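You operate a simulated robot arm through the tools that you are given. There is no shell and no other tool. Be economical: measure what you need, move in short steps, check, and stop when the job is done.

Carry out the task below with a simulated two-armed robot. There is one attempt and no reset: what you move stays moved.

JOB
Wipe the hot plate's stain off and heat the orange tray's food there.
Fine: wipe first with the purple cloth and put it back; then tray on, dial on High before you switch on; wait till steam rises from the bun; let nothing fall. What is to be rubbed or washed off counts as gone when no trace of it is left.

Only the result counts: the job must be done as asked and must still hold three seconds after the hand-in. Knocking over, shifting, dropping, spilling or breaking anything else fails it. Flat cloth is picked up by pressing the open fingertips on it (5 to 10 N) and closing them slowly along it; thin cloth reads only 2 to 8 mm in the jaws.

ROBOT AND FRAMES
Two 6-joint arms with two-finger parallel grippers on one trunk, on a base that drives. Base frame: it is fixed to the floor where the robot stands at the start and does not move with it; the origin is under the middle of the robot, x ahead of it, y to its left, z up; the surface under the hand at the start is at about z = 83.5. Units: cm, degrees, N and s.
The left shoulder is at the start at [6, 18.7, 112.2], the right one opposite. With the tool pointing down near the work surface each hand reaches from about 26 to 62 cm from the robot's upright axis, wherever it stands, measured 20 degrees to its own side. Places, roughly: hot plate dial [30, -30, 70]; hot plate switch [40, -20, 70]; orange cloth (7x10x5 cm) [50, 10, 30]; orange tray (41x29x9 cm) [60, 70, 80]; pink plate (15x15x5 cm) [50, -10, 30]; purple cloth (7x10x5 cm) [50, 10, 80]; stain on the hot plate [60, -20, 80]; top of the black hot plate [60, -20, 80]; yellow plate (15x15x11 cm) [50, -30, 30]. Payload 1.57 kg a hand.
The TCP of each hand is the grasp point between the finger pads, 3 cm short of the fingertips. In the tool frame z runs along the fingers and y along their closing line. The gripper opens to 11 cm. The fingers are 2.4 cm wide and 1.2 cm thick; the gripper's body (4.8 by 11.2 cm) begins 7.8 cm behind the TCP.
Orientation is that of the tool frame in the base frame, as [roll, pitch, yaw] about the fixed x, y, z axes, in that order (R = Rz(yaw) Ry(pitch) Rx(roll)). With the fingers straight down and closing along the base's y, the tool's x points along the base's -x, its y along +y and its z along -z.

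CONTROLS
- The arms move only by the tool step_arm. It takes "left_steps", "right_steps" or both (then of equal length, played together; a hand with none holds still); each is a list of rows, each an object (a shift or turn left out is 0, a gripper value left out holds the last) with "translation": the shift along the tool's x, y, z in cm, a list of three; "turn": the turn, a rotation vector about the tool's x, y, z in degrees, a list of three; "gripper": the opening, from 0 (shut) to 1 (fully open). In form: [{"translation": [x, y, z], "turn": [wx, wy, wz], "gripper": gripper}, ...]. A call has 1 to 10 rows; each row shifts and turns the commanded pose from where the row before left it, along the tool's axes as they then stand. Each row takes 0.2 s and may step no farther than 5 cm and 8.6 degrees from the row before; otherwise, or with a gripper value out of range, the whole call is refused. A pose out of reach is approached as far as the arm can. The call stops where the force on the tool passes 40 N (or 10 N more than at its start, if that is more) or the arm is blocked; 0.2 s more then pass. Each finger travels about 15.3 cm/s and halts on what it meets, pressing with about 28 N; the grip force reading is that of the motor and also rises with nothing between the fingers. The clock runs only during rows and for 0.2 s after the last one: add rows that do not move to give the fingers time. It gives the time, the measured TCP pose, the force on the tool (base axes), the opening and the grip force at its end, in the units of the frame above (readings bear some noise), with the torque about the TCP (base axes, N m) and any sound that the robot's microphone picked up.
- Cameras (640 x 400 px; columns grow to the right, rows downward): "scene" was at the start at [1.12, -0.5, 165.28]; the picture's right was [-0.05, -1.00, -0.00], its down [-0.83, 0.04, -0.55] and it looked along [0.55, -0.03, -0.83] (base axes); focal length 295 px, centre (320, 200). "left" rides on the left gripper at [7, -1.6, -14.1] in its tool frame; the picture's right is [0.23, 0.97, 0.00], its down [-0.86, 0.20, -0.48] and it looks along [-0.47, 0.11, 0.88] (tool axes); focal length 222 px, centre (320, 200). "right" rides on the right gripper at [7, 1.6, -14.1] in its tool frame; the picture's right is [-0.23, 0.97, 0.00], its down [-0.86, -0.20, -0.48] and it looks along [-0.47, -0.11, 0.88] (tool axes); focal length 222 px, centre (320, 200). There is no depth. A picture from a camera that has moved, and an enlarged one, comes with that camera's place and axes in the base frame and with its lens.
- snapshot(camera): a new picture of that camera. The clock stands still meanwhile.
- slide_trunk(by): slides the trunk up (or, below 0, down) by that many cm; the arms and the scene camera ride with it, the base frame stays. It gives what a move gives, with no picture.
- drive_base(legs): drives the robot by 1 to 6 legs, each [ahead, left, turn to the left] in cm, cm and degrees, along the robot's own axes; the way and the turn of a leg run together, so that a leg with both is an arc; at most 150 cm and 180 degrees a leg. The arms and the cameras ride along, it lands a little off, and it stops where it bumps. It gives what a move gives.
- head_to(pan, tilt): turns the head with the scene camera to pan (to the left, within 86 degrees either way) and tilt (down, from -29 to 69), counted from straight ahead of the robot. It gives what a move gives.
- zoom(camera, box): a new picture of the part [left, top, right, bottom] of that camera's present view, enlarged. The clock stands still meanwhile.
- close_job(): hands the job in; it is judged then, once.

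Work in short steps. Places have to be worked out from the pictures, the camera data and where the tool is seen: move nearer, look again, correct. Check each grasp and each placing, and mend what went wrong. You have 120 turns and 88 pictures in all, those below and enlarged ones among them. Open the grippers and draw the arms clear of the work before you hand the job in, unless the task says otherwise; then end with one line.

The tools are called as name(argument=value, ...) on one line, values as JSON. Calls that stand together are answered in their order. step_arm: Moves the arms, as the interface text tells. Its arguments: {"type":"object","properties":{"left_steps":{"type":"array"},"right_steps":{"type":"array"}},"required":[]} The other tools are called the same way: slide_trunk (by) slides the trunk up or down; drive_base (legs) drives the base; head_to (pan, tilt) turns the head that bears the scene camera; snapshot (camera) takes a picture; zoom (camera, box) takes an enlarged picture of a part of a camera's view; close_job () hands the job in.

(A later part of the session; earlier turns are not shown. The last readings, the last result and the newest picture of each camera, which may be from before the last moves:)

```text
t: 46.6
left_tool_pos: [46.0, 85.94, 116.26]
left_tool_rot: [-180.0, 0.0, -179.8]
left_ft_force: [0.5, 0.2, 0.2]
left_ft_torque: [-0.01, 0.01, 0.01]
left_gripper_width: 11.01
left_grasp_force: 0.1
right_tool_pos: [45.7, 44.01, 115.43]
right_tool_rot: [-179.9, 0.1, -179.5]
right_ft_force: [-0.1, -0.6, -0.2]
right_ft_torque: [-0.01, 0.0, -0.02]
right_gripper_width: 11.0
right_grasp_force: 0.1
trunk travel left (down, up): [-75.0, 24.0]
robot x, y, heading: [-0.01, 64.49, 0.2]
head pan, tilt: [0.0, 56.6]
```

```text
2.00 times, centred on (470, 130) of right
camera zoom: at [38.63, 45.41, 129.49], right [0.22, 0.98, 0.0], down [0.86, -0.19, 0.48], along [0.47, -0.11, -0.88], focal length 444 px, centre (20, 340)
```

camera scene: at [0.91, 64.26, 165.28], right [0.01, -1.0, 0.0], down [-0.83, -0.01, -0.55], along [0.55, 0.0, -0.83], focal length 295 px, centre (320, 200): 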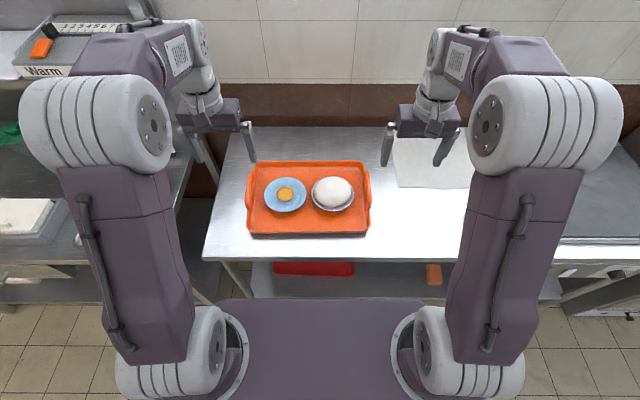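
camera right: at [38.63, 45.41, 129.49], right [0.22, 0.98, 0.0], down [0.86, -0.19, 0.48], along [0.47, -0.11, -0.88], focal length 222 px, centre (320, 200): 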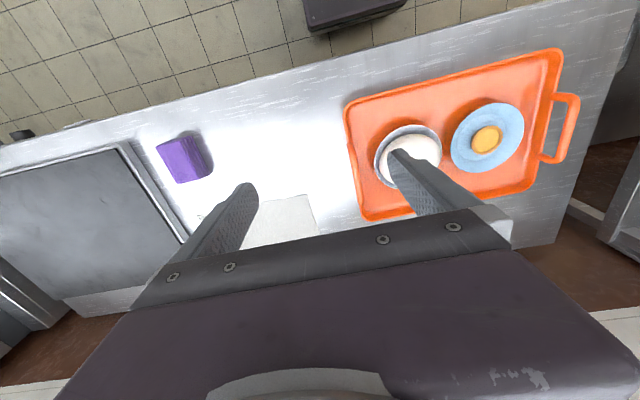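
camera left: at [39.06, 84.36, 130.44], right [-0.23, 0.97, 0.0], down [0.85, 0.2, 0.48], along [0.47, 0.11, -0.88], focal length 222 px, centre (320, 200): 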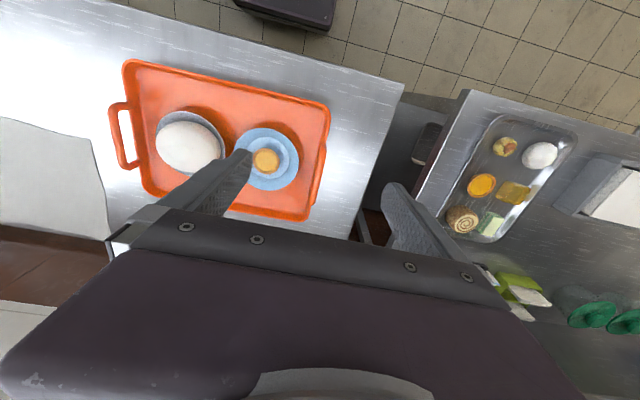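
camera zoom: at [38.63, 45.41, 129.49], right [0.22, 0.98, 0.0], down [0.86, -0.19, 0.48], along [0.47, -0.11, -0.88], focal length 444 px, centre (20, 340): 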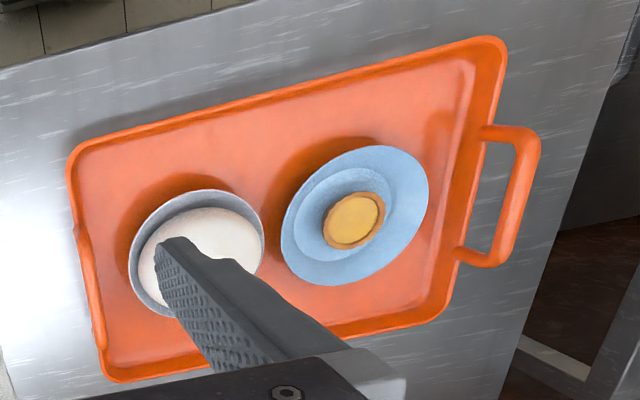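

Triangulating, the handle bars run along x, centred at about (58.3, 48.0, 86.5) on the right and (58.1, 88.0, 87) on the left. I bring both hands above them, half open and slightly outward, then look.

step_arm(left_steps=[{"translation": [-3, 0.7, 2.5], "gripper": 0.5}, {"translation": [-3, 0.7, 2.5]}, {"translation": [-3, 0.7, 3]}, {"translation": [-3.2, 0.7, 3]}, {"translation": [0, 0, 4]}, {}], right_steps=[{"translation": [-3, 0.8, 2.5], "gripper": 0.5}, {"translation": [-3, 0.8, 2.5]}, {"translation": [-3, 0.8, 2.5]}, {"translation": [-3.5, 0.9, 2.5]}, {"translation": [0, 0, 4]}, {}])

snapshot(camera="right")

snapshot(camera="left")

zoom(camera="scene", box=[220, 125, 400, 245])

```text
t: 48.0
left_tool_pos: [58.17, 88.91, 101.17]
left_tool_rot: [-180.0, 0.0, -179.7]
left_ft_force: [-0.5, 0.1, 0.9]
left_ft_torque: [-0.01, 0.01, 0.01]
left_gripper_width: 5.51
left_grasp_force: 0.1
right_tool_pos: [58.12, 47.23, 101.31]
right_tool_rot: [-180.0, 0.3, -179.7]
right_ft_force: [-0.3, -0.7, 0.1]
right_ft_torque: [-0.02, -0.02, 0.04]
right_gripper_width: 5.5
right_grasp_force: 0.1
trunk travel left (down, up): [-75.0, 24.0]
robot x, y, heading: [-0.34, 64.13, 0.5]
head pan, tilt: [0.0, 56.6]
```

```text
57 pictures are left
camera right: at [51.01, 48.82, 115.53], right [0.22, 0.98, 0.0], down [0.85, -0.19, 0.48], along [0.47, -0.11, -0.88], focal length 222 px, centre (320, 200)
```

right: 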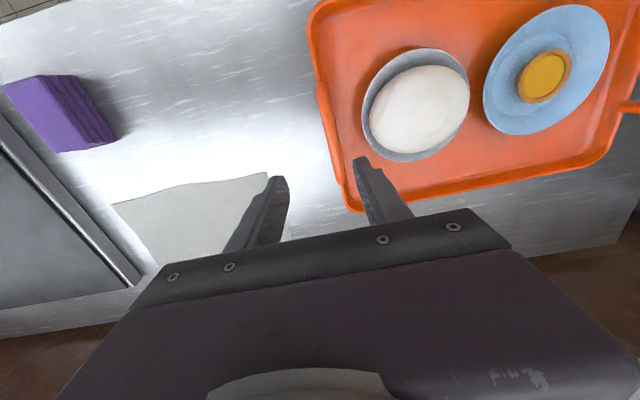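

```text
56 pictures are left
camera left: at [51.2, 87.23, 115.33], right [-0.23, 0.97, 0.0], down [0.85, 0.2, 0.48], along [0.47, 0.11, -0.88], focal length 222 px, centre (320, 200)
```

left: 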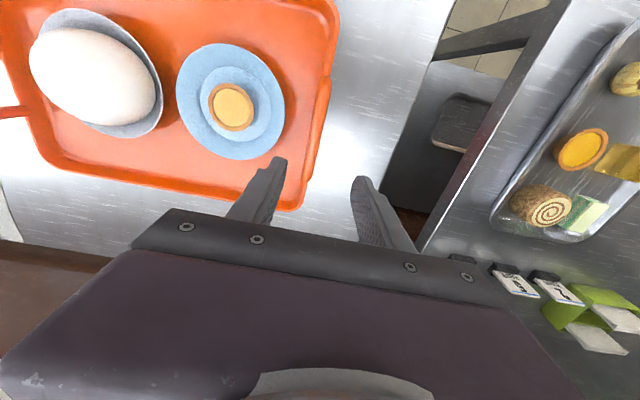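

```text
3.33 times, centred on (310, 185) of scene
camera zoom: at [0.76, 64.24, 165.28], right [0.01, -1.0, 0.0], down [-0.83, -0.01, -0.55], along [0.55, 0.0, -0.83], focal length 984 px, centre (353, 250)
```

zoom: 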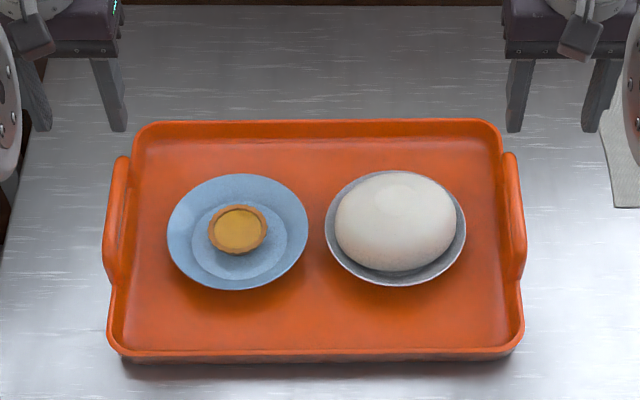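

Bars at y≈48.5 and 88.2. I shift the right hand 0.6 cm inward and lower both to z 91.

step_arm(left_steps=[{"translation": [0, 0, 4]}, {"translation": [0, 0, 4]}, {"translation": [0, -0.2, 2]}, {}], right_steps=[{"translation": [0, 0.6, 4]}, {"translation": [0, 0, 4]}, {"translation": [0, 0, 2]}, {}])

snapshot(camera="right")

snapshot(camera="left")

snapshot(camera="scene")

```text
t: 49.0
left_tool_pos: [58.41, 88.59, 91.32]
left_tool_rot: [-180.0, 0.0, -179.7]
left_ft_force: [0.3, 0.6, 0.3]
left_ft_torque: [0.01, -0.01, 0.0]
left_gripper_width: 5.51
left_grasp_force: 0.0
right_tool_pos: [58.2, 48.05, 91.2]
right_tool_rot: [-179.9, 0.2, -179.6]
right_ft_force: [-0.1, -0.5, 0.3]
right_ft_torque: [0.02, -0.02, 0.03]
right_gripper_width: 5.48
right_grasp_force: 0.1
trunk travel left (down, up): [-75.0, 24.0]
robot x, y, heading: [0.08, 64.5, 0.5]
head pan, tilt: [0.0, 56.6]
```

```text
54 pictures are left
camera right: at [50.94, 49.53, 105.36], right [0.22, 0.98, 0.0], down [0.85, -0.19, 0.48], along [0.47, -0.11, -0.88], focal length 222 px, centre (320, 200)
```

right: 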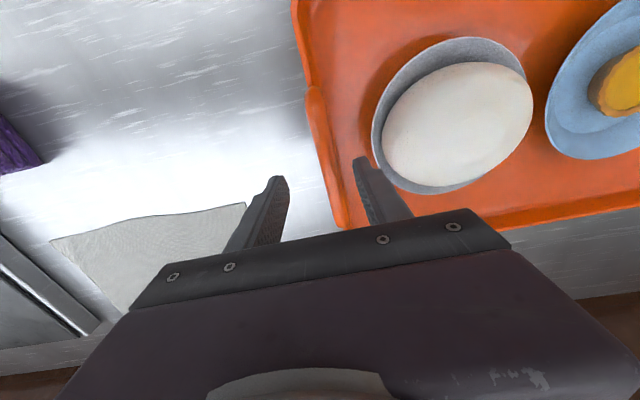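

```text
53 pictures are left
camera left: at [51.33, 86.9, 105.42], right [-0.23, 0.97, 0.0], down [0.85, 0.2, 0.48], along [0.47, 0.11, -0.88], focal length 222 px, centre (320, 200)
```

left: 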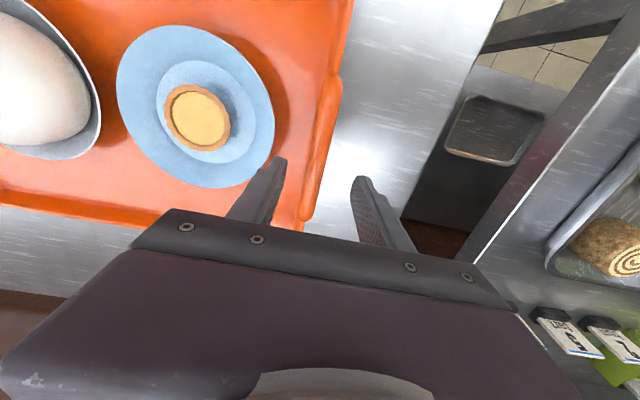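

```text
52 pictures are left
camera scene: at [0.87, 64.26, 165.28], right [0.01, -1.0, 0.0], down [-0.83, -0.01, -0.55], along [0.55, 0.0, -0.83], focal length 295 px, centre (320, 200)
```

scene: 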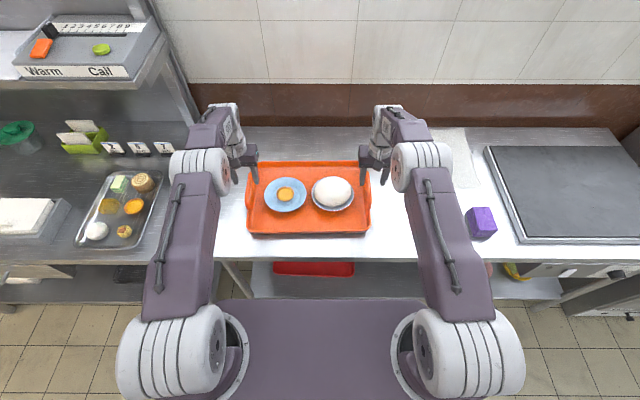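

Both bars lie between their fingers with roughly 1 cm to the dishes. I narrow to 0.45 and descend carefully to z about 87.5.

step_arm(left_steps=[{"gripper": 0.45}, {"translation": [0, 0, 1]}, {"translation": [0, 0, 1]}, {"translation": [0, 0, 0.8]}, {"translation": [0, 0, 0.8]}, {}], right_steps=[{"gripper": 0.45}, {"translation": [0, 0, 1]}, {"translation": [0, 0, 1]}, {"translation": [0, 0, 0.8]}, {"translation": [0, 0, 0.8]}, {}])

snapshot(camera="right")

snapshot(camera="left")

```text
t: 50.4
left_tool_pos: [58.22, 88.66, 87.67]
left_tool_rot: [-179.9, 0.0, -179.7]
left_ft_force: [0.3, -0.2, 0.6]
left_ft_torque: [0.02, 0.0, 0.02]
left_gripper_width: 4.94
left_grasp_force: 0.0
right_tool_pos: [58.33, 47.84, 87.72]
right_tool_rot: [-179.9, 0.2, -179.6]
right_ft_force: [0.5, -0.5, -0.6]
right_ft_torque: [-0.01, -0.01, 0.02]
right_gripper_width: 4.96
right_grasp_force: 0.1
trunk travel left (down, up): [-75.0, 24.0]
robot x, y, heading: [-0.3, 64.46, 0.4]
head pan, tilt: [0.0, 56.6]
```

```text
51 pictures are left
camera right: at [51.15, 49.39, 101.88], right [0.22, 0.98, 0.0], down [0.86, -0.19, 0.48], along [0.47, -0.11, -0.88], focal length 222 px, centre (320, 200)
```

right: 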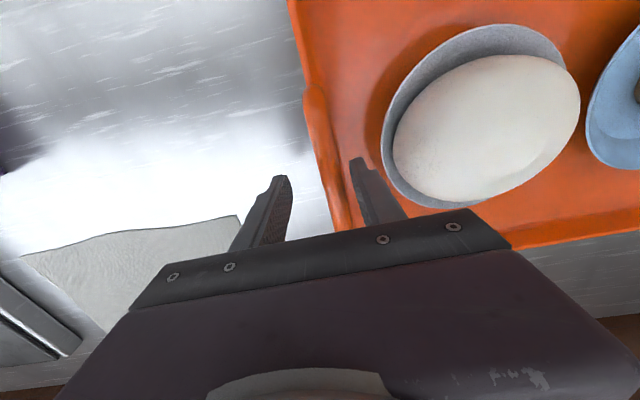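

```text
50 pictures are left
camera left: at [51.29, 86.98, 101.81], right [-0.23, 0.97, 0.0], down [0.85, 0.2, 0.48], along [0.47, 0.11, -0.88], focal length 222 px, centre (320, 200)
```

left: 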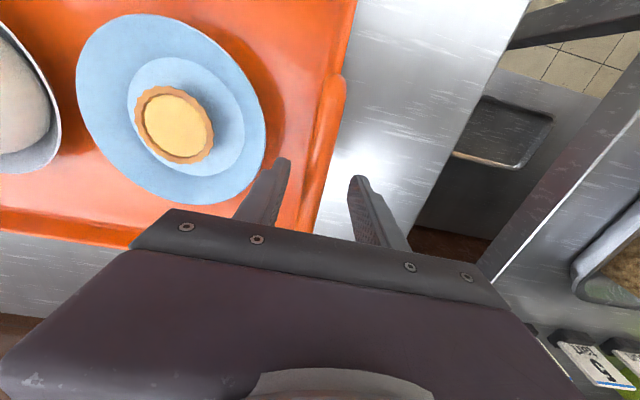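

The right hand should move 0.7 cm inward and left 0.2 inward to centre on the bars; I also go 0.6 lower, then close slowly.

step_arm(left_steps=[{"translation": [0, -0.2, 0.3]}, {"translation": [0, 0, 0.3]}, {}, {"gripper": 0.35}, {"gripper": 0.28}, {"gripper": 0.2}, {"gripper": 0.12}, {"gripper": 0.05}, {"gripper": 0}, {}], right_steps=[{"translation": [0, 0.7, 0.3]}, {"translation": [0, 0, 0.3]}, {}, {"gripper": 0.35}, {"gripper": 0.28}, {"gripper": 0.2}, {"gripper": 0.12}, {"gripper": 0.05}, {"gripper": 0}, {}])

snapshot(camera="right")

snapshot(camera="left")

```text
t: 52.6
left_tool_pos: [58.24, 88.11, 87.02]
left_tool_rot: [-179.6, 0.0, -179.7]
left_ft_force: [1.7, -37.5, 0.9]
left_ft_torque: [0.12, 0.1, 0.59]
left_gripper_width: 1.48
left_grasp_force: 27.7
right_tool_pos: [58.4, 48.9, 87.15]
right_tool_rot: [179.7, 0.1, -179.6]
right_ft_force: [-1.2, 38.3, -0.4]
right_ft_torque: [-0.08, -0.13, 0.6]
right_gripper_width: 1.5
right_grasp_force: 27.6
trunk travel left (down, up): [-75.0, 24.0]
robot x, y, heading: [-0.4, 64.69, 0.4]
head pan, tilt: [0.0, 56.6]
```

```text
49 pictures are left
camera right: at [51.25, 50.3, 101.33], right [0.22, 0.98, 0.01], down [0.86, -0.2, 0.48], along [0.47, -0.1, -0.88], focal length 222 px, centre (320, 200)
```

right: 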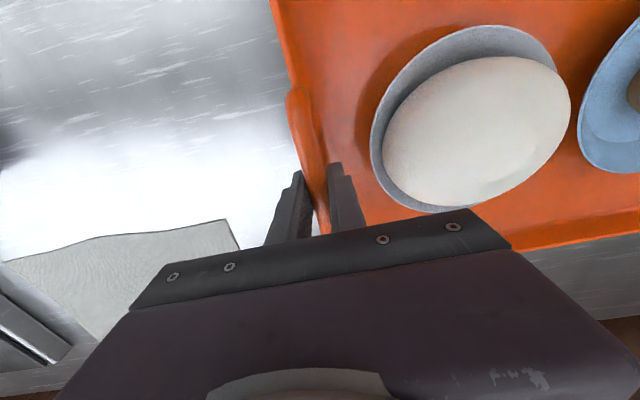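

```text
48 pictures are left
camera left: at [51.31, 86.56, 101.18], right [-0.23, 0.97, -0.01], down [0.85, 0.21, 0.48], along [0.47, 0.1, -0.88], focal length 222 px, centre (320, 200)
```

left: 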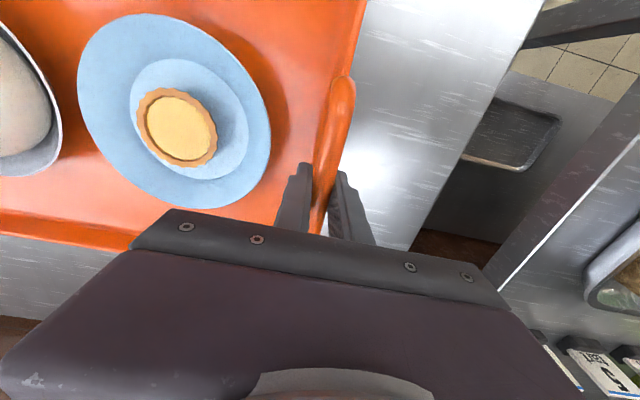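

Both bars are gripped at 1.5 cm, but the hands pull apart at 38 N. I relieve that by moving each inward.

step_arm(left_steps=[{"translation": [0, -0.2, 0]}, {"translation": [0, -0.15, 0]}, {}], right_steps=[{"translation": [0, 0.2, 0]}, {"translation": [0, 0.15, 0]}, {}])

```text
t: 53.4
left_tool_pos: [58.42, 88.1, 86.98]
left_tool_rot: [180.0, -0.1, -179.7]
left_ft_force: [1.9, -16.7, -0.1]
left_ft_torque: [0.05, -0.01, 0.69]
left_gripper_width: 1.45
left_grasp_force: 28.1
right_tool_pos: [58.38, 48.91, 87.16]
right_tool_rot: [-179.9, 0.1, -179.7]
right_ft_force: [-3.5, 15.2, 1.1]
right_ft_torque: [-0.01, 0.01, 0.57]
right_gripper_width: 1.47
right_grasp_force: 28.2
trunk travel left (down, up): [-75.0, 24.0]
robot x, y, heading: [-0.2, 64.39, 0.4]
head pan, tilt: [0.0, 56.6]
```

Halved. I relieve the rest and lift both hands 2 cm slowly.

step_arm(left_steps=[{"translation": [0, -0.2, 0]}, {}, {"translation": [0, 0, -0.3]}, {"translation": [0, 0, -0.4]}, {"translation": [0, 0, -0.4]}, {"translation": [0, 0, -0.5]}, {"translation": [0, 0, -0.4]}, {}], right_steps=[{"translation": [0, 0.2, 0]}, {}, {"translation": [0, 0, -0.3]}, {"translation": [0, 0, -0.4]}, {"translation": [0, 0, -0.4]}, {"translation": [0, 0, -0.5]}, {"translation": [0, 0, -0.4]}, {}])

snapshot(camera="scene")

```text
t: 55.2
left_tool_pos: [58.42, 88.21, 88.97]
left_tool_rot: [179.8, 0.0, -179.8]
left_ft_force: [2.1, 30.3, -4.0]
left_ft_torque: [-0.12, -0.34, 0.65]
left_gripper_width: 1.43
left_grasp_force: 28.0
right_tool_pos: [58.49, 48.95, 89.01]
right_tool_rot: [-179.7, 0.1, -179.6]
right_ft_force: [-3.2, -29.8, -4.3]
right_ft_torque: [0.06, 0.3, 0.48]
right_gripper_width: 1.49
right_grasp_force: 28.0
trunk travel left (down, up): [-75.0, 24.0]
robot x, y, heading: [-0.06, 63.93, 0.6]
head pan, tilt: [0.0, 56.6]
```

```text
47 pictures are left
camera scene: at [1.13, 64.27, 165.27], right [0.01, -1.0, 0.0], down [-0.84, -0.01, -0.55], along [0.55, 0.0, -0.84], focal length 295 px, centre (320, 200)
```

scene: 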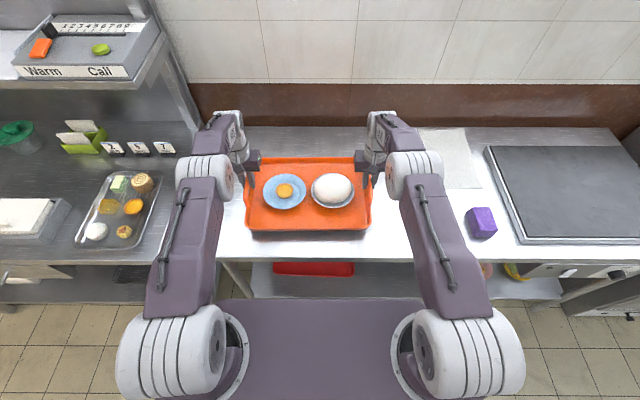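

The tray is up and level (about 4 N on each hand), with the hands now pressing inward 30 N. I ease that and lift further.

step_arm(left_steps=[{"translation": [0, 0.2, 0]}, {}, {"translation": [0, 0, -0.5]}, {"translation": [0, 0, -0.8]}, {"translation": [0, 0, -0.8]}, {"translation": [0, 0, -0.8]}, {"translation": [0, 0, -0.6]}, {}], right_steps=[{"translation": [0, -0.2, 0]}, {}, {"translation": [0, 0, -0.5]}, {"translation": [0, 0, -0.8]}, {"translation": [0, 0, -0.8]}, {"translation": [0, 0, -0.8]}, {"translation": [0, 0, -0.6]}, {}])

```text
t: 57.0
left_tool_pos: [58.17, 88.17, 92.36]
left_tool_rot: [-179.9, 0.0, -179.7]
left_ft_force: [3.8, 3.0, -4.8]
left_ft_torque: [-0.02, 0.07, 0.68]
left_gripper_width: 1.47
left_grasp_force: 27.9
right_tool_pos: [58.39, 48.96, 92.62]
right_tool_rot: [-180.0, 0.1, -179.6]
right_ft_force: [-3.0, -3.4, -4.9]
right_ft_torque: [0.01, -0.12, 0.69]
right_gripper_width: 1.46
right_grasp_force: 27.7
trunk travel left (down, up): [-75.0, 24.0]
robot x, y, heading: [0.04, 64.62, 0.3]
head pan, tilt: [0.0, 56.6]
```

Loads are balanced. I raise the trunk 5 cm for clearance and drive right the first 40 cm.

slide_trunk(by=5)

drive_base(legs=[[0, -40, 0]])

snapshot(camera="scene")

```text
t: 57.9
left_tool_pos: [58.32, 88.17, 97.44]
left_tool_rot: [-179.9, -0.1, -179.7]
left_ft_force: [3.2, -3.0, -5.4]
left_ft_torque: [-0.01, 0.03, 0.66]
left_gripper_width: 1.49
left_grasp_force: 28.4
right_tool_pos: [58.51, 48.92, 97.61]
right_tool_rot: [-179.8, 0.0, -179.5]
right_ft_force: [-3.5, 2.5, -4.8]
right_ft_torque: [-0.02, -0.06, 0.68]
right_gripper_width: 1.47
right_grasp_force: 28.1
trunk travel left (down, up): [-80.0, 19.0]
robot x, y, heading: [0.13, 64.04, 0.5]
head pan, tilt: [0.0, 56.6]
```

```text
t: 60.4
left_tool_pos: [58.52, 48.13, 97.41]
left_tool_rot: [-179.9, -0.2, -179.7]
left_ft_force: [3.2, -12.3, -4.7]
left_ft_torque: [0.04, 0.0, 0.71]
left_gripper_width: 1.46
left_grasp_force: 28.4
right_tool_pos: [58.63, 8.83, 97.57]
right_tool_rot: [-179.9, 0.2, -179.6]
right_ft_force: [-4.5, 13.0, -4.7]
right_ft_torque: [-0.04, -0.05, 0.68]
right_gripper_width: 1.46
right_grasp_force: 28.1
trunk travel left (down, up): [-80.0, 19.0]
robot x, y, heading: [-0.09, 24.42, 0.4]
head pan, tilt: [0.0, 56.6]
```

```text
46 pictures are left
camera scene: at [1.36, 24.22, 170.27], right [0.01, -1.0, 0.0], down [-0.84, -0.01, -0.55], along [0.55, 0.0, -0.84], focal length 295 px, centre (320, 200)
```

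scene: 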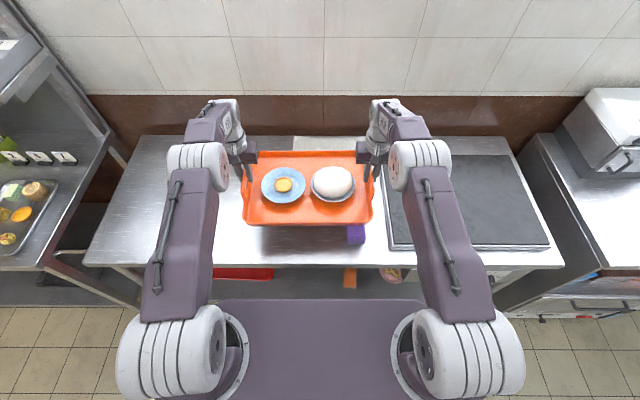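

The tray is steady with its centre at y 28.5. I drive 53 cm more to bring it over the plate centre (y -24.5).

drive_base(legs=[[0, -53, 0]])

snapshot(camera="scene")

```text
t: 63.5
left_tool_pos: [58.87, -5.51, 97.39]
left_tool_rot: [-179.9, -0.1, -179.9]
left_ft_force: [3.6, -1.6, -4.0]
left_ft_torque: [-0.01, 0.08, 0.65]
left_gripper_width: 1.47
left_grasp_force: 28.1
right_tool_pos: [58.82, -44.66, 97.57]
right_tool_rot: [-179.9, 0.1, -179.8]
right_ft_force: [-3.8, 0.8, -5.2]
right_ft_torque: [0.02, -0.12, 0.69]
right_gripper_width: 1.47
right_grasp_force: 27.7
trunk travel left (down, up): [-80.0, 19.0]
robot x, y, heading: [0.01, -29.31, 0.1]
head pan, tilt: [0.0, 56.6]
```

```text
45 pictures are left
camera scene: at [1.54, -29.05, 170.27], right [0.0, -1.0, 0.0], down [-0.84, 0.0, -0.55], along [0.55, 0.0, -0.84], focal length 295 px, centre (320, 200)
```

scene: 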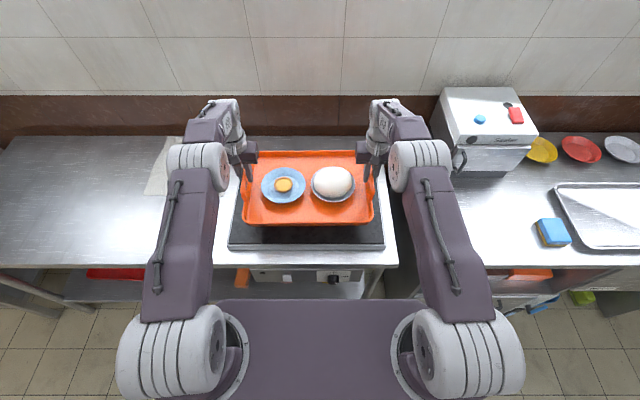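

The tray is centred over the plate at (58.8, -25.1). Contact should come at TCP z about 90.6, so I lower the trunk 5.5 cm, then the arms slowly.

slide_trunk(by=-5.5)

step_arm(left_steps=[{"translation": [0, 0, 0.3]}, {"translation": [0, 0, 0.3]}, {"translation": [0, 0, 0.2]}, {"translation": [0, 0, 0.2]}, {}], right_steps=[{"translation": [0, 0, 0.3]}, {"translation": [0, 0, 0.3]}, {"translation": [0, 0, 0.2]}, {"translation": [0, 0, 0.2]}, {}])

```text
t: 64.4
left_tool_pos: [58.91, -5.56, 91.87]
left_tool_rot: [-179.9, 0.0, -179.9]
left_ft_force: [2.8, -1.7, -3.9]
left_ft_torque: [-0.02, -0.13, 0.69]
left_gripper_width: 1.48
left_grasp_force: 27.7
right_tool_pos: [58.85, -44.56, 92.07]
right_tool_rot: [-179.8, 0.1, -179.8]
right_ft_force: [-3.5, 0.6, -5.9]
right_ft_torque: [0.0, 0.05, 0.67]
right_gripper_width: 1.48
right_grasp_force: 28.1
trunk travel left (down, up): [-74.5, 24.5]
robot x, y, heading: [0.24, -28.85, -0.1]
head pan, tilt: [0.0, 56.6]
```

```text
t: 65.6
left_tool_pos: [58.82, -5.5, 90.89]
left_tool_rot: [-180.0, -0.2, -179.9]
left_ft_force: [3.9, 0.3, -4.9]
left_ft_torque: [0.01, -0.18, 0.7]
left_gripper_width: 1.47
left_grasp_force: 27.7
right_tool_pos: [58.73, -44.72, 90.96]
right_tool_rot: [-180.0, 0.1, -179.9]
right_ft_force: [-4.3, -0.3, -5.9]
right_ft_torque: [-0.01, 0.14, 0.69]
right_gripper_width: 1.47
right_grasp_force: 28.1
trunk travel left (down, up): [-74.5, 24.5]
robot x, y, heading: [0.28, -28.83, -0.2]
head pan, tilt: [0.0, 56.6]
```

Still carrying its full weight. I lower in finer steps.

step_arm(left_steps=[{"translation": [0, 0, 0.15]}, {"translation": [0, 0, 0.15]}, {}], right_steps=[{"translation": [0, 0, 0.15]}, {"translation": [0, 0, 0.15]}, {}])

```text
t: 66.4
left_tool_pos: [58.79, -5.43, 90.58]
left_tool_rot: [-179.9, -0.1, -179.9]
left_ft_force: [4.3, 3.5, -3.7]
left_ft_torque: [-0.06, 0.04, 0.68]
left_gripper_width: 1.46
left_grasp_force: 28.7
right_tool_pos: [58.72, -44.68, 90.93]
right_tool_rot: [-179.9, 0.0, -179.9]
right_ft_force: [-3.7, -5.1, -5.3]
right_ft_torque: [0.01, -0.1, 0.7]
right_gripper_width: 1.46
right_grasp_force: 27.9
trunk travel left (down, up): [-74.5, 24.5]
robot x, y, heading: [0.25, -28.62, 0.1]
head pan, tilt: [0.0, 56.6]
```

step_arm(left_steps=[{"translation": [0, 0, 0.15]}, {"translation": [0, 0, 0.15]}, {}], right_steps=[{"translation": [0, 0, 0.15]}, {"translation": [0, 0, 0.15]}, {}])

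```text
t: 67.2
left_tool_pos: [58.69, -5.39, 90.44]
left_tool_rot: [-180.0, 0.1, -179.9]
left_ft_force: [6.4, 3.7, 2.5]
left_ft_torque: [-0.11, 0.72, 0.63]
left_gripper_width: 1.49
left_grasp_force: 28.2
right_tool_pos: [58.89, -44.72, 90.74]
right_tool_rot: [-179.9, 0.4, -179.8]
right_ft_force: [2.5, -4.8, 14.6]
right_ft_torque: [-0.07, 0.79, 0.68]
right_gripper_width: 1.5
right_grasp_force: 28.0
trunk travel left (down, up): [-74.5, 24.5]
robot x, y, heading: [0.23, -29.01, 0.0]
head pan, tilt: [0.0, 56.6]
```

The tray rests on the plate (upward forces now). I even out slightly and open both grippers slowly to 0.45.

step_arm(left_steps=[{"translation": [0, 0, 0.05]}, {}, {"gripper": 0.2}, {"gripper": 0.3}, {"gripper": 0.4}, {"gripper": 0.42}, {}], right_steps=[{"translation": [0, 0, -0.1]}, {}, {"gripper": 0.2}, {"gripper": 0.3}, {"gripper": 0.4}, {"gripper": 0.42}, {}])

snapshot(camera="right")

snapshot(camera="left")

```text
t: 68.8
left_tool_pos: [58.78, -5.53, 90.42]
left_tool_rot: [-180.0, 0.0, -179.9]
left_ft_force: [0.1, -1.0, 0.1]
left_ft_torque: [-0.01, -0.01, 0.0]
left_gripper_width: 4.61
left_grasp_force: 0.0
right_tool_pos: [58.71, -44.63, 90.63]
right_tool_rot: [180.0, 0.1, -179.9]
right_ft_force: [0.7, 0.0, 0.0]
right_ft_torque: [0.03, 0.0, -0.01]
right_gripper_width: 4.63
right_grasp_force: 0.1
trunk travel left (down, up): [-74.5, 24.5]
robot x, y, heading: [0.37, -28.98, 0.0]
head pan, tilt: [0.0, 56.6]
```

```text
44 pictures are left
camera right: at [51.56, -43.12, 104.81], right [0.22, 0.97, 0.0], down [0.85, -0.2, 0.48], along [0.47, -0.11, -0.88], focal length 222 px, centre (320, 200)
```

right: 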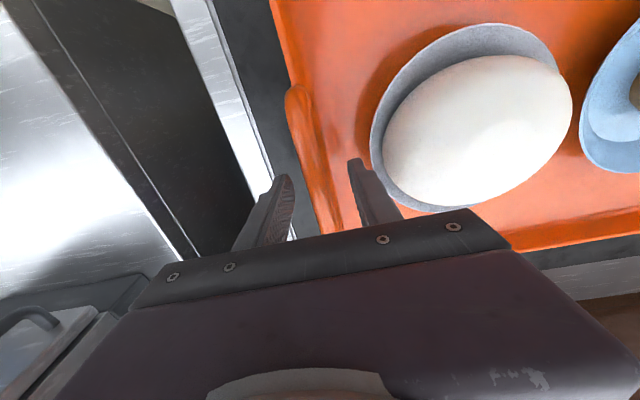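

```text
43 pictures are left
camera left: at [51.74, -7.1, 104.52], right [-0.23, 0.97, 0.0], down [0.86, 0.2, 0.48], along [0.47, 0.11, -0.88], focal length 222 px, centre (320, 200)
```

left: 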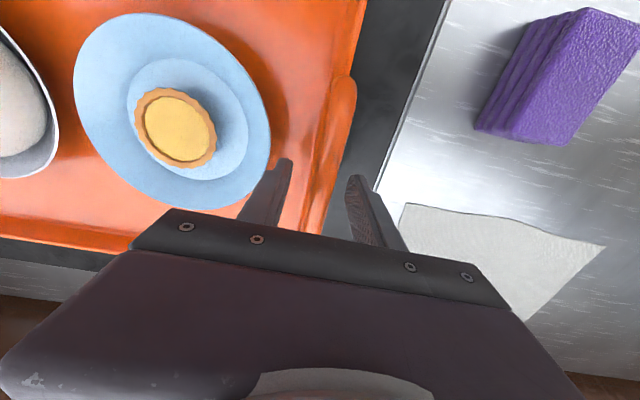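

Both handles are free and the tray rests on the plate. I raise both hands straight up and look at the controls.

step_arm(left_steps=[{"translation": [0, 0, -1]}, {"translation": [0, 0, -2]}, {"translation": [0, 0, -3]}, {"translation": [0, 0, -4]}, {"translation": [0, 0, -5]}, {"translation": [3, 3, -3]}, {"translation": [4, 3, -3]}, {"translation": [4, 3, 0]}], right_steps=[{"translation": [0, 0, -1]}, {"translation": [0, 0, -2]}, {"translation": [0, 0, -3]}, {"translation": [0, 0, -4]}, {"translation": [0, 0, -5]}, {"translation": [3, -3, -3]}, {"translation": [4, -3, -3]}, {"translation": [4, -3, 0]}])

snapshot(camera="scene")

zoom(camera="scene", box=[220, 230, 400, 305])

```text
refused: row 6 steps farther than a row can; nothing moved
```

```text
42 pictures are left
camera scene: at [1.35, -29.17, 164.78], right [0.0, -1.0, 0.0], down [-0.83, 0.0, -0.55], along [0.55, 0.0, -0.83], focal length 295 px, centre (320, 200)
```

scene: 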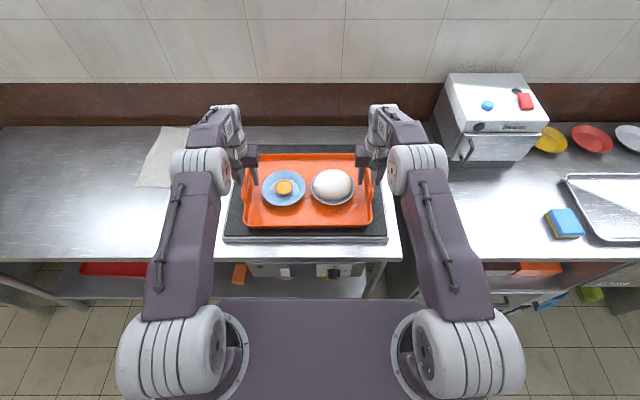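

```text
3.56 times, centred on (310, 268) of scene
camera zoom: at [1.35, -29.17, 164.78], right [0.0, -1.0, 0.0], down [-0.83, 0.0, -0.55], along [0.55, 0.0, -0.83], focal length 1050 px, centre (356, -40)
```

zoom: 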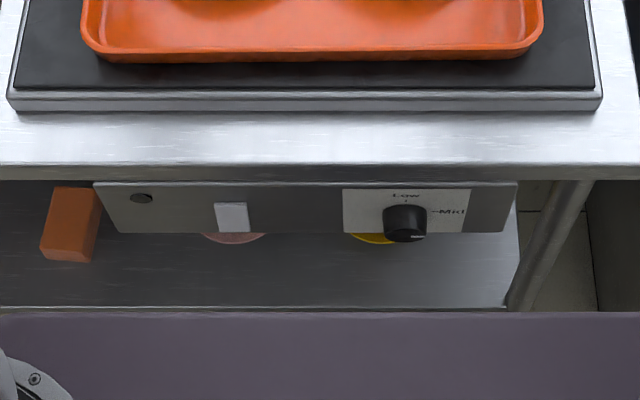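

The move was refused for one over-long row. I redo it with shorter diagonal steps.

step_arm(left_steps=[{"translation": [0, 0, -1]}, {"translation": [0, 0, -2]}, {"translation": [0, 0, -3]}, {"translation": [0, 0, -4]}, {"translation": [0, 0, -4]}, {"translation": [0, 0, -4]}, {"translation": [3, 2, 0]}, {"translation": [4, 2, 0]}, {"translation": [4, 2, 0]}, {}], right_steps=[{"translation": [0, 0, -1]}, {"translation": [0, 0, -2]}, {"translation": [0, 0, -3]}, {"translation": [0, 0, -4]}, {"translation": [0, 0, -4]}, {"translation": [0, 0, -4]}, {"translation": [3, -2, 0]}, {"translation": [4, -2, 0]}, {"translation": [4, -2, 0]}, {}])

snapshot(camera="right")

```text
t: 71.0
left_tool_pos: [47.83, 0.42, 108.37]
left_tool_rot: [-180.0, 0.0, -180.0]
left_ft_force: [-0.2, 0.5, 0.1]
left_ft_torque: [0.02, 0.01, -0.03]
left_gripper_width: 4.62
left_grasp_force: 0.0
right_tool_pos: [47.74, -50.68, 108.72]
right_tool_rot: [-179.9, 0.1, -179.8]
right_ft_force: [0.5, 0.6, 0.5]
right_ft_torque: [0.02, 0.0, -0.02]
right_gripper_width: 4.61
right_grasp_force: 0.0
trunk travel left (down, up): [-74.5, 24.5]
robot x, y, heading: [0.51, -29.17, 0.2]
head pan, tilt: [0.0, 56.6]
```

```text
40 pictures are left
camera right: at [40.57, -49.23, 122.78], right [0.22, 0.97, 0.0], down [0.85, -0.2, 0.48], along [0.47, -0.11, -0.88], focal length 222 px, centre (320, 200)
```

right: 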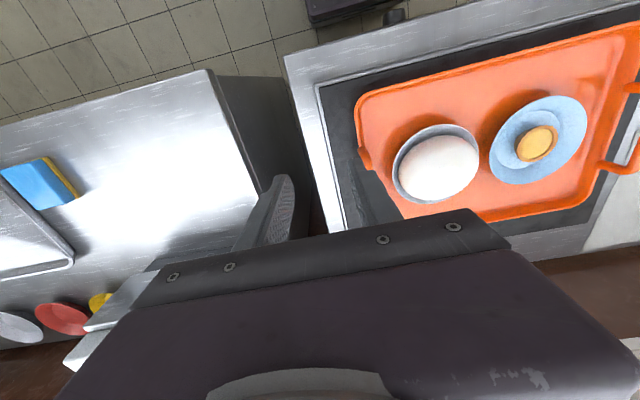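

Both arms are clear. I back off 40 cm, lower the trunk 20 cm and look at the control panel from the front.

drive_base(legs=[[-40, 0, 0]])

slide_trunk(by=-20)

head_to(pan=0, tilt=40)

snapshot(camera="scene")

```text
t: 73.5
left_tool_pos: [8.49, 0.31, 108.28]
left_tool_rot: [-179.9, -0.2, 179.9]
left_ft_force: [0.1, 0.4, 0.5]
left_ft_torque: [0.03, 0.04, -0.05]
left_gripper_width: 4.61
left_grasp_force: 0.0
right_tool_pos: [8.15, -50.99, 108.7]
right_tool_rot: [-180.0, 0.2, 180.0]
right_ft_force: [0.8, -0.6, 0.0]
right_ft_torque: [0.01, 0.02, -0.01]
right_gripper_width: 4.62
right_grasp_force: 0.1
trunk travel left (down, up): [-74.5, 24.5]
robot x, y, heading: [-39.66, -29.0, 0.2]
head pan, tilt: [0.0, 56.6]
```

```text
t: 75.7
left_tool_pos: [8.29, 0.16, 88.42]
left_tool_rot: [180.0, 0.0, 179.8]
left_ft_force: [0.8, 0.4, 0.0]
left_ft_torque: [-0.02, -0.01, -0.01]
left_gripper_width: 4.61
left_grasp_force: 0.1
right_tool_pos: [7.92, -50.9, 88.67]
right_tool_rot: [-180.0, 0.1, 179.9]
right_ft_force: [-0.3, 0.5, -0.7]
right_ft_torque: [-0.02, -0.01, -0.03]
right_gripper_width: 4.62
right_grasp_force: 0.1
trunk travel left (down, up): [-54.5, 44.5]
robot x, y, heading: [-39.38, -29.08, -0.2]
head pan, tilt: [0.0, 56.6]
```

```text
t: 76.5
left_tool_pos: [8.31, 0.25, 88.37]
left_tool_rot: [-180.0, -0.1, 179.9]
left_ft_force: [-0.2, -0.1, 0.4]
left_ft_torque: [0.0, 0.01, 0.01]
left_gripper_width: 4.63
left_grasp_force: 0.0
right_tool_pos: [7.97, -50.81, 88.8]
right_tool_rot: [-179.9, 0.1, -179.9]
right_ft_force: [-0.4, 0.4, -0.7]
right_ft_torque: [-0.02, -0.01, 0.0]
right_gripper_width: 4.58
right_grasp_force: 0.0
trunk travel left (down, up): [-54.5, 44.5]
robot x, y, heading: [-39.53, -29.24, 0.1]
head pan, tilt: [0.0, 40.0]
```

```text
39 pictures are left
camera scene: at [-36.71, -29.19, 147.04], right [0.0, -1.0, 0.0], down [-0.64, 0.0, -0.77], along [0.77, 0.0, -0.64], focal length 295 px, centre (320, 200)
```

scene: 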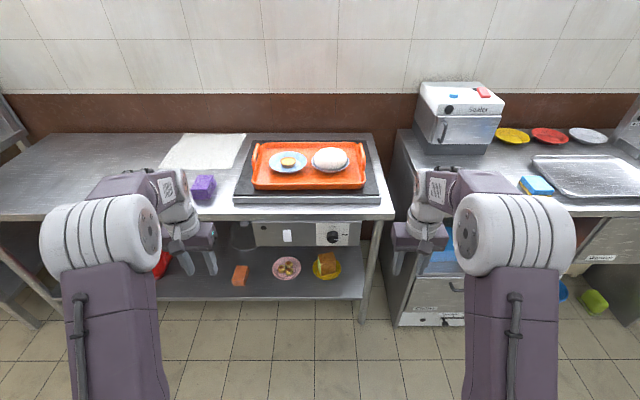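

The panel is clearly visible now. I zoom onto it to read the dial and switch.

zoom(camera="scene", box=[250, 210, 362, 260])

```text
5.71 times, centred on (306, 235) of scene
camera zoom: at [-36.71, -29.19, 147.04], right [0.0, -1.0, 0.0], down [-0.64, 0.0, -0.77], along [0.77, 0.0, -0.64], focal length 1687 px, centre (400, 0)
```

zoom: 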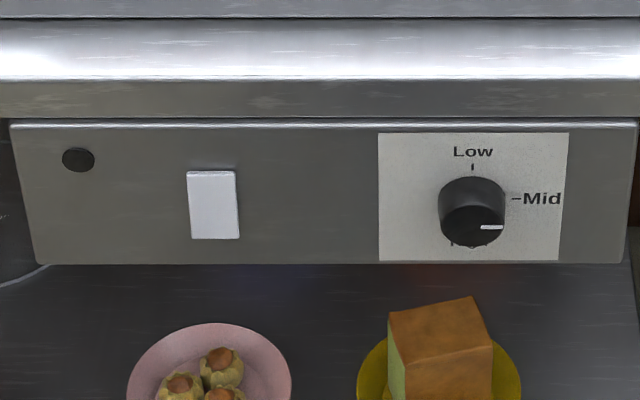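

The dial reads Low (top), Mid (right), High (bottom), with the pointer at Mid. The dial base is at about (35.6, -33.7, 70.8) with the knob protruding 2 cm, and the switch at about (35.4, -17.7, 70.6). I turn the right hand to point forward.

step_arm(right_steps=[{"translation": [0, 1, 0], "turn": [0, -8.5, 0]}, {"translation": [0, 1, 0], "turn": [0, -8.5, 0]}, {"translation": [0, 1, 0], "turn": [0, -8.5, 0]}, {"translation": [0, 1, 0], "turn": [0, -8.5, 0]}, {"translation": [0, 1, 0], "turn": [0, -8.5, 0]}, {"translation": [0, 1, 0], "turn": [0, -8.5, 0]}, {"translation": [0, 1, 0], "turn": [0, -8.5, 0]}, {"translation": [0, 1, 0], "turn": [0, -8.5, 0]}, {"translation": [0, 1, 0], "turn": [0, -8.5, 0]}, {"translation": [0, 1, 0], "turn": [0, -8.5, 0]}])

step_arm(right_steps=[{"turn": [0, -5, 0]}, {}, {}])

snapshot(camera="right")

```text
t: 78.7
left_tool_pos: [8.35, 0.29, 88.44]
left_tool_rot: [-180.0, -0.1, 179.9]
left_ft_force: [-1.3, -0.2, -0.5]
left_ft_torque: [-0.03, -0.02, 0.02]
left_gripper_width: 4.62
left_grasp_force: 0.1
right_tool_pos: [10.46, -42.24, 107.14]
right_tool_rot: [180.0, 83.6, -179.7]
right_ft_force: [-0.2, -0.3, 0.4]
right_ft_torque: [0.0, -0.02, 0.0]
right_gripper_width: 4.62
right_grasp_force: 0.0
right hand out of reach, approached as far as the arm can: row 7, 8, 9, 10
trunk travel left (down, up): [-54.5, 44.5]
robot x, y, heading: [-38.97, -29.39, 0.0]
head pan, tilt: [0.0, 40.0]
```

```text
t: 79.5
left_tool_pos: [8.3, 0.15, 88.32]
left_tool_rot: [180.0, 0.0, 180.0]
left_ft_force: [0.5, 0.6, 0.3]
left_ft_torque: [-0.03, 0.01, 0.03]
left_gripper_width: 4.6
left_grasp_force: 0.0
right_tool_pos: [10.15, -43.21, 111.32]
right_tool_rot: [-177.7, 89.1, -177.5]
right_ft_force: [-0.1, -0.8, -0.5]
right_ft_torque: [0.03, -0.01, 0.0]
right_gripper_width: 4.62
right_grasp_force: 0.0
right hand out of reach, approached as far as the arm can: row 1
trunk travel left (down, up): [-54.5, 44.5]
robot x, y, heading: [-39.02, -28.72, -0.3]
head pan, tilt: [0.0, 40.0]
```

```text
37 pictures are left
camera right: at [-4.32, -41.66, 104.6], right [0.0, 0.97, 0.23], down [-0.46, -0.2, 0.86], along [0.89, -0.11, 0.45], focal length 222 px, centre (320, 200)
```

right: 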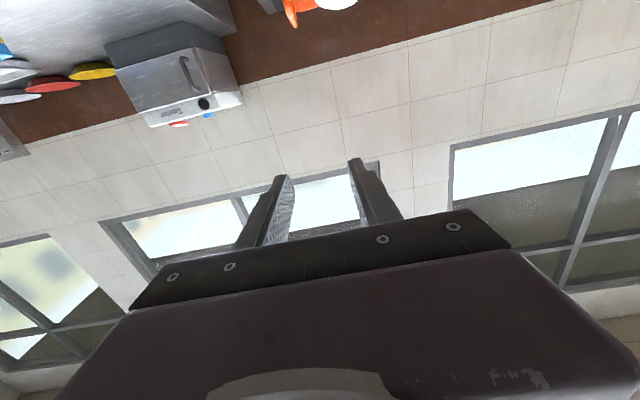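

The hand points forward but could only do so at z 111 (the arm's limit for this trunk height). I bring the commanded pose back to a reachable height and lift the left hand so the trunk can go lower.

step_arm(right_steps=[{"translation": [-4.5, 0, 0]}, {"translation": [-4.5, 0, 0]}, {"translation": [-4.5, 0, 0]}, {"translation": [-4.5, 0, 0]}, {"translation": [-4.5, 0, 0]}, {"translation": [-2, 0, 0]}, {}], left_steps=[{"translation": [0, 0, -4.5]}, {"translation": [0, 0, -4.5]}, {"translation": [0, 0, -4.5]}, {"translation": [0, 0, -4.5]}, {"translation": [0, 0, -4.5]}, {"translation": [0, 0, -4.5]}, {"translation": [0, 3, 0]}])

```text
t: 81.1
left_tool_pos: [5.75, 2.83, 112.02]
left_tool_rot: [-179.8, 0.2, 179.9]
left_ft_force: [0.0, -0.2, 0.4]
left_ft_torque: [0.01, 0.04, 0.0]
left_gripper_width: 4.62
left_grasp_force: 0.1
left hand out of reach, approached as far as the arm can: row 5, 6, 7
right_tool_pos: [10.04, -42.66, 135.6]
right_tool_rot: [-45.0, 89.8, -45.0]
right_ft_force: [0.8, -0.3, -0.7]
right_ft_torque: [-0.02, -0.04, -0.08]
right_gripper_width: 4.63
right_grasp_force: 0.1
trunk travel left (down, up): [-54.5, 44.5]
robot x, y, heading: [-39.17, -29.03, -0.1]
head pan, tilt: [0.0, 40.0]
```

The right hand follows again (z 135.6). I lower it to about z 118 and drop the trunk 40 cm, keeping clear of the table.

step_arm(right_steps=[{"translation": [4.5, 0, 0]}, {"translation": [4.5, 0, 0]}, {"translation": [4.5, 0, 0]}, {"translation": [4.0, 0, 0]}, {}])

slide_trunk(by=-40)

head_to(pan=0, tilt=20)

snapshot(camera="scene")

snapshot(camera="right")

```text
t: 82.3
left_tool_pos: [5.51, 2.61, 112.16]
left_tool_rot: [179.9, 0.2, 179.9]
left_ft_force: [-0.1, -0.1, -0.6]
left_ft_torque: [-0.01, -0.04, 0.01]
left_gripper_width: 4.62
left_grasp_force: 0.1
right_tool_pos: [9.95, -43.19, 118.27]
right_tool_rot: [-5.0, 89.8, -5.0]
right_ft_force: [0.3, 0.1, -0.2]
right_ft_torque: [-0.02, 0.03, -0.01]
right_gripper_width: 4.61
right_grasp_force: 0.1
trunk travel left (down, up): [-54.5, 44.5]
robot x, y, heading: [-39.38, -29.23, -0.1]
head pan, tilt: [0.0, 40.0]
```

```text
t: 86.1
left_tool_pos: [5.73, 2.57, 72.1]
left_tool_rot: [180.0, 0.2, 179.9]
left_ft_force: [0.1, -0.3, 0.2]
left_ft_torque: [-0.04, 0.01, 0.03]
left_gripper_width: 4.62
left_grasp_force: 0.0
right_tool_pos: [10.02, -43.16, 78.24]
right_tool_rot: [-14.4, 89.8, -14.4]
right_ft_force: [0.1, 0.4, 0.5]
right_ft_torque: [0.0, 0.04, 0.0]
right_gripper_width: 4.64
right_grasp_force: 0.0
trunk travel left (down, up): [-14.5, 84.5]
robot x, y, heading: [-39.11, -29.0, -0.2]
head pan, tilt: [0.0, 40.0]
```

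```text
t: 86.9
left_tool_pos: [5.7, 2.67, 72.08]
left_tool_rot: [179.9, 0.2, 179.9]
left_ft_force: [-0.4, 0.4, 0.4]
left_ft_torque: [-0.01, 0.03, 0.01]
left_gripper_width: 4.61
left_grasp_force: 0.1
right_tool_pos: [9.95, -43.13, 78.3]
right_tool_rot: [-15.4, 89.9, -15.4]
right_ft_force: [-0.2, 0.2, -0.4]
right_ft_torque: [0.0, -0.03, 0.0]
right_gripper_width: 4.62
right_grasp_force: 0.1
trunk travel left (down, up): [-14.5, 84.5]
robot x, y, heading: [-39.27, -28.77, -0.0]
head pan, tilt: [0.0, 20.0]
```

```text
36 pictures are left
camera scene: at [-35.91, -29.19, 110.18], right [0.0, -1.0, 0.0], down [-0.34, 0.0, -0.94], along [0.94, 0.0, -0.34], focal length 295 px, centre (320, 200)
```

scene: 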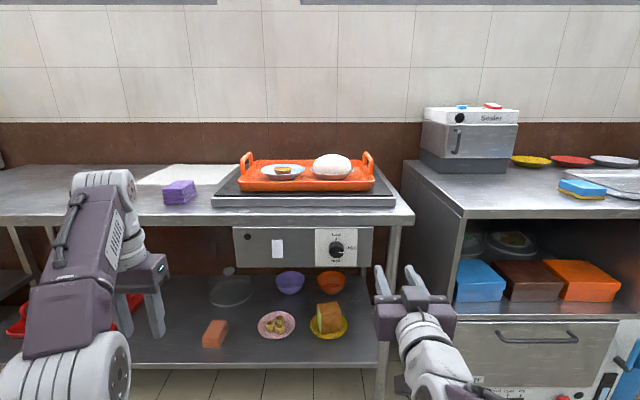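

```text
35 pictures are left
camera right: at [-4.16, -41.54, 71.29], right [0.0, 0.97, 0.23], down [-0.48, -0.2, 0.85], along [0.88, -0.11, 0.47], focal length 222 px, centre (320, 200)
```

right: 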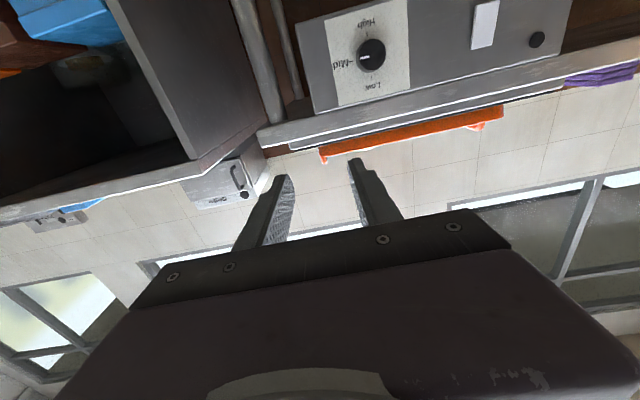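

Excellent view from both cameras. I zoom on the panel for exact positions.

zoom(camera="scene", box=[228, 215, 388, 275])

zoom(camera="right", box=[300, 0, 560, 130])

```text
4.00 times, centred on (308, 245) of scene
camera zoom: at [-35.91, -29.19, 110.18], right [0.0, -1.0, 0.0], down [-0.34, 0.0, -0.94], along [0.94, 0.0, -0.34], focal length 1181 px, centre (368, 20)
```

zoom: 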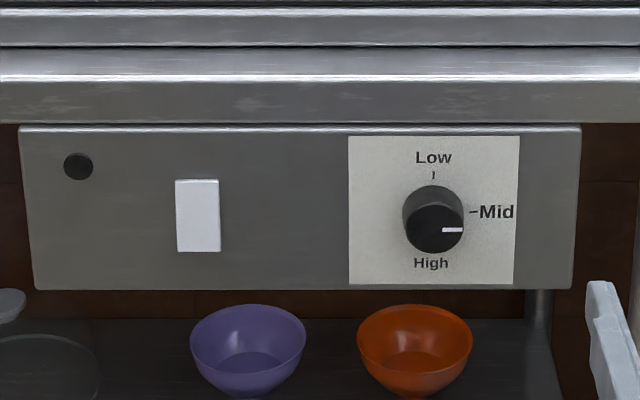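

```text
2.46 times, centred on (430, 65) of right
camera zoom: at [-4.16, -41.54, 71.29], right [0.0, 0.97, 0.23], down [-0.48, -0.2, 0.85], along [0.88, -0.11, 0.47], focal length 547 px, centre (49, 532)
```

zoom: 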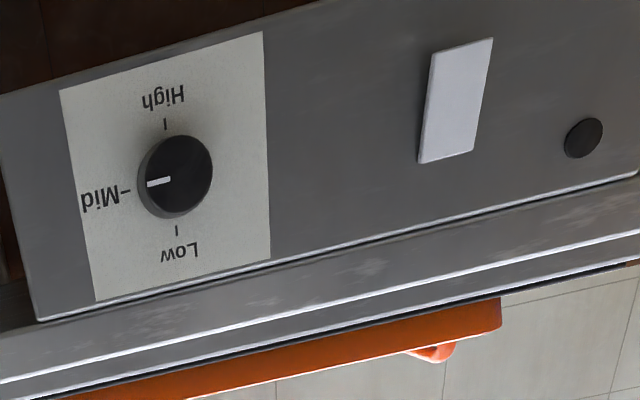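

The dial axis is at y -33.5, z 70.3, and the switch at y -17.6, z 70.3; the two cameras agree. I lower the trunk 8 cm, shift the hand sideways and pre-roll it -45° with the gripper opened.

slide_trunk(by=-8)

step_arm(right_steps=[{"translation": [0, 3.2, 0], "gripper": 0.65}, {"translation": [0, 3.2, 0]}, {"translation": [0, 3.2, 0]}, {"turn": [0, 0, -8]}, {"turn": [0, 0, -8]}, {"turn": [0, 0, -8]}, {"turn": [0, 0, -8]}, {"turn": [0, 0, -8]}, {"turn": [0, 0, -5]}, {}])

```text
t: 88.1
left_tool_pos: [5.66, 2.57, 64.11]
left_tool_rot: [180.0, 0.2, -180.0]
left_ft_force: [0.1, -0.4, -0.6]
left_ft_torque: [0.01, 0.0, 0.01]
left_gripper_width: 4.63
left_grasp_force: 0.1
right_tool_pos: [10.06, -43.01, 70.2]
right_tool_rot: [-13.3, 89.8, -13.5]
right_ft_force: [1.0, -0.3, -0.2]
right_ft_torque: [-0.03, -0.04, -0.01]
right_gripper_width: 4.6
right_grasp_force: 0.0
trunk travel left (down, up): [-6.5, 92.5]
robot x, y, heading: [-39.03, -28.9, 0.2]
head pan, tilt: [0.0, 20.0]
```

```text
t: 90.3
left_tool_pos: [5.61, 2.65, 64.0]
left_tool_rot: [-180.0, 0.2, 179.8]
left_ft_force: [0.0, 0.7, -0.2]
left_ft_torque: [0.0, 0.04, 0.03]
left_gripper_width: 4.62
left_grasp_force: 0.0
right_tool_pos: [10.15, -33.52, 70.22]
right_tool_rot: [-89.7, 44.9, -89.9]
right_ft_force: [0.0, -0.1, -0.8]
right_ft_torque: [0.02, 0.04, 0.02]
right_gripper_width: 7.15
right_grasp_force: 0.1
trunk travel left (down, up): [-6.5, 92.5]
robot x, y, heading: [-39.53, -28.95, -0.0]
head pan, tilt: [0.0, 20.0]
```

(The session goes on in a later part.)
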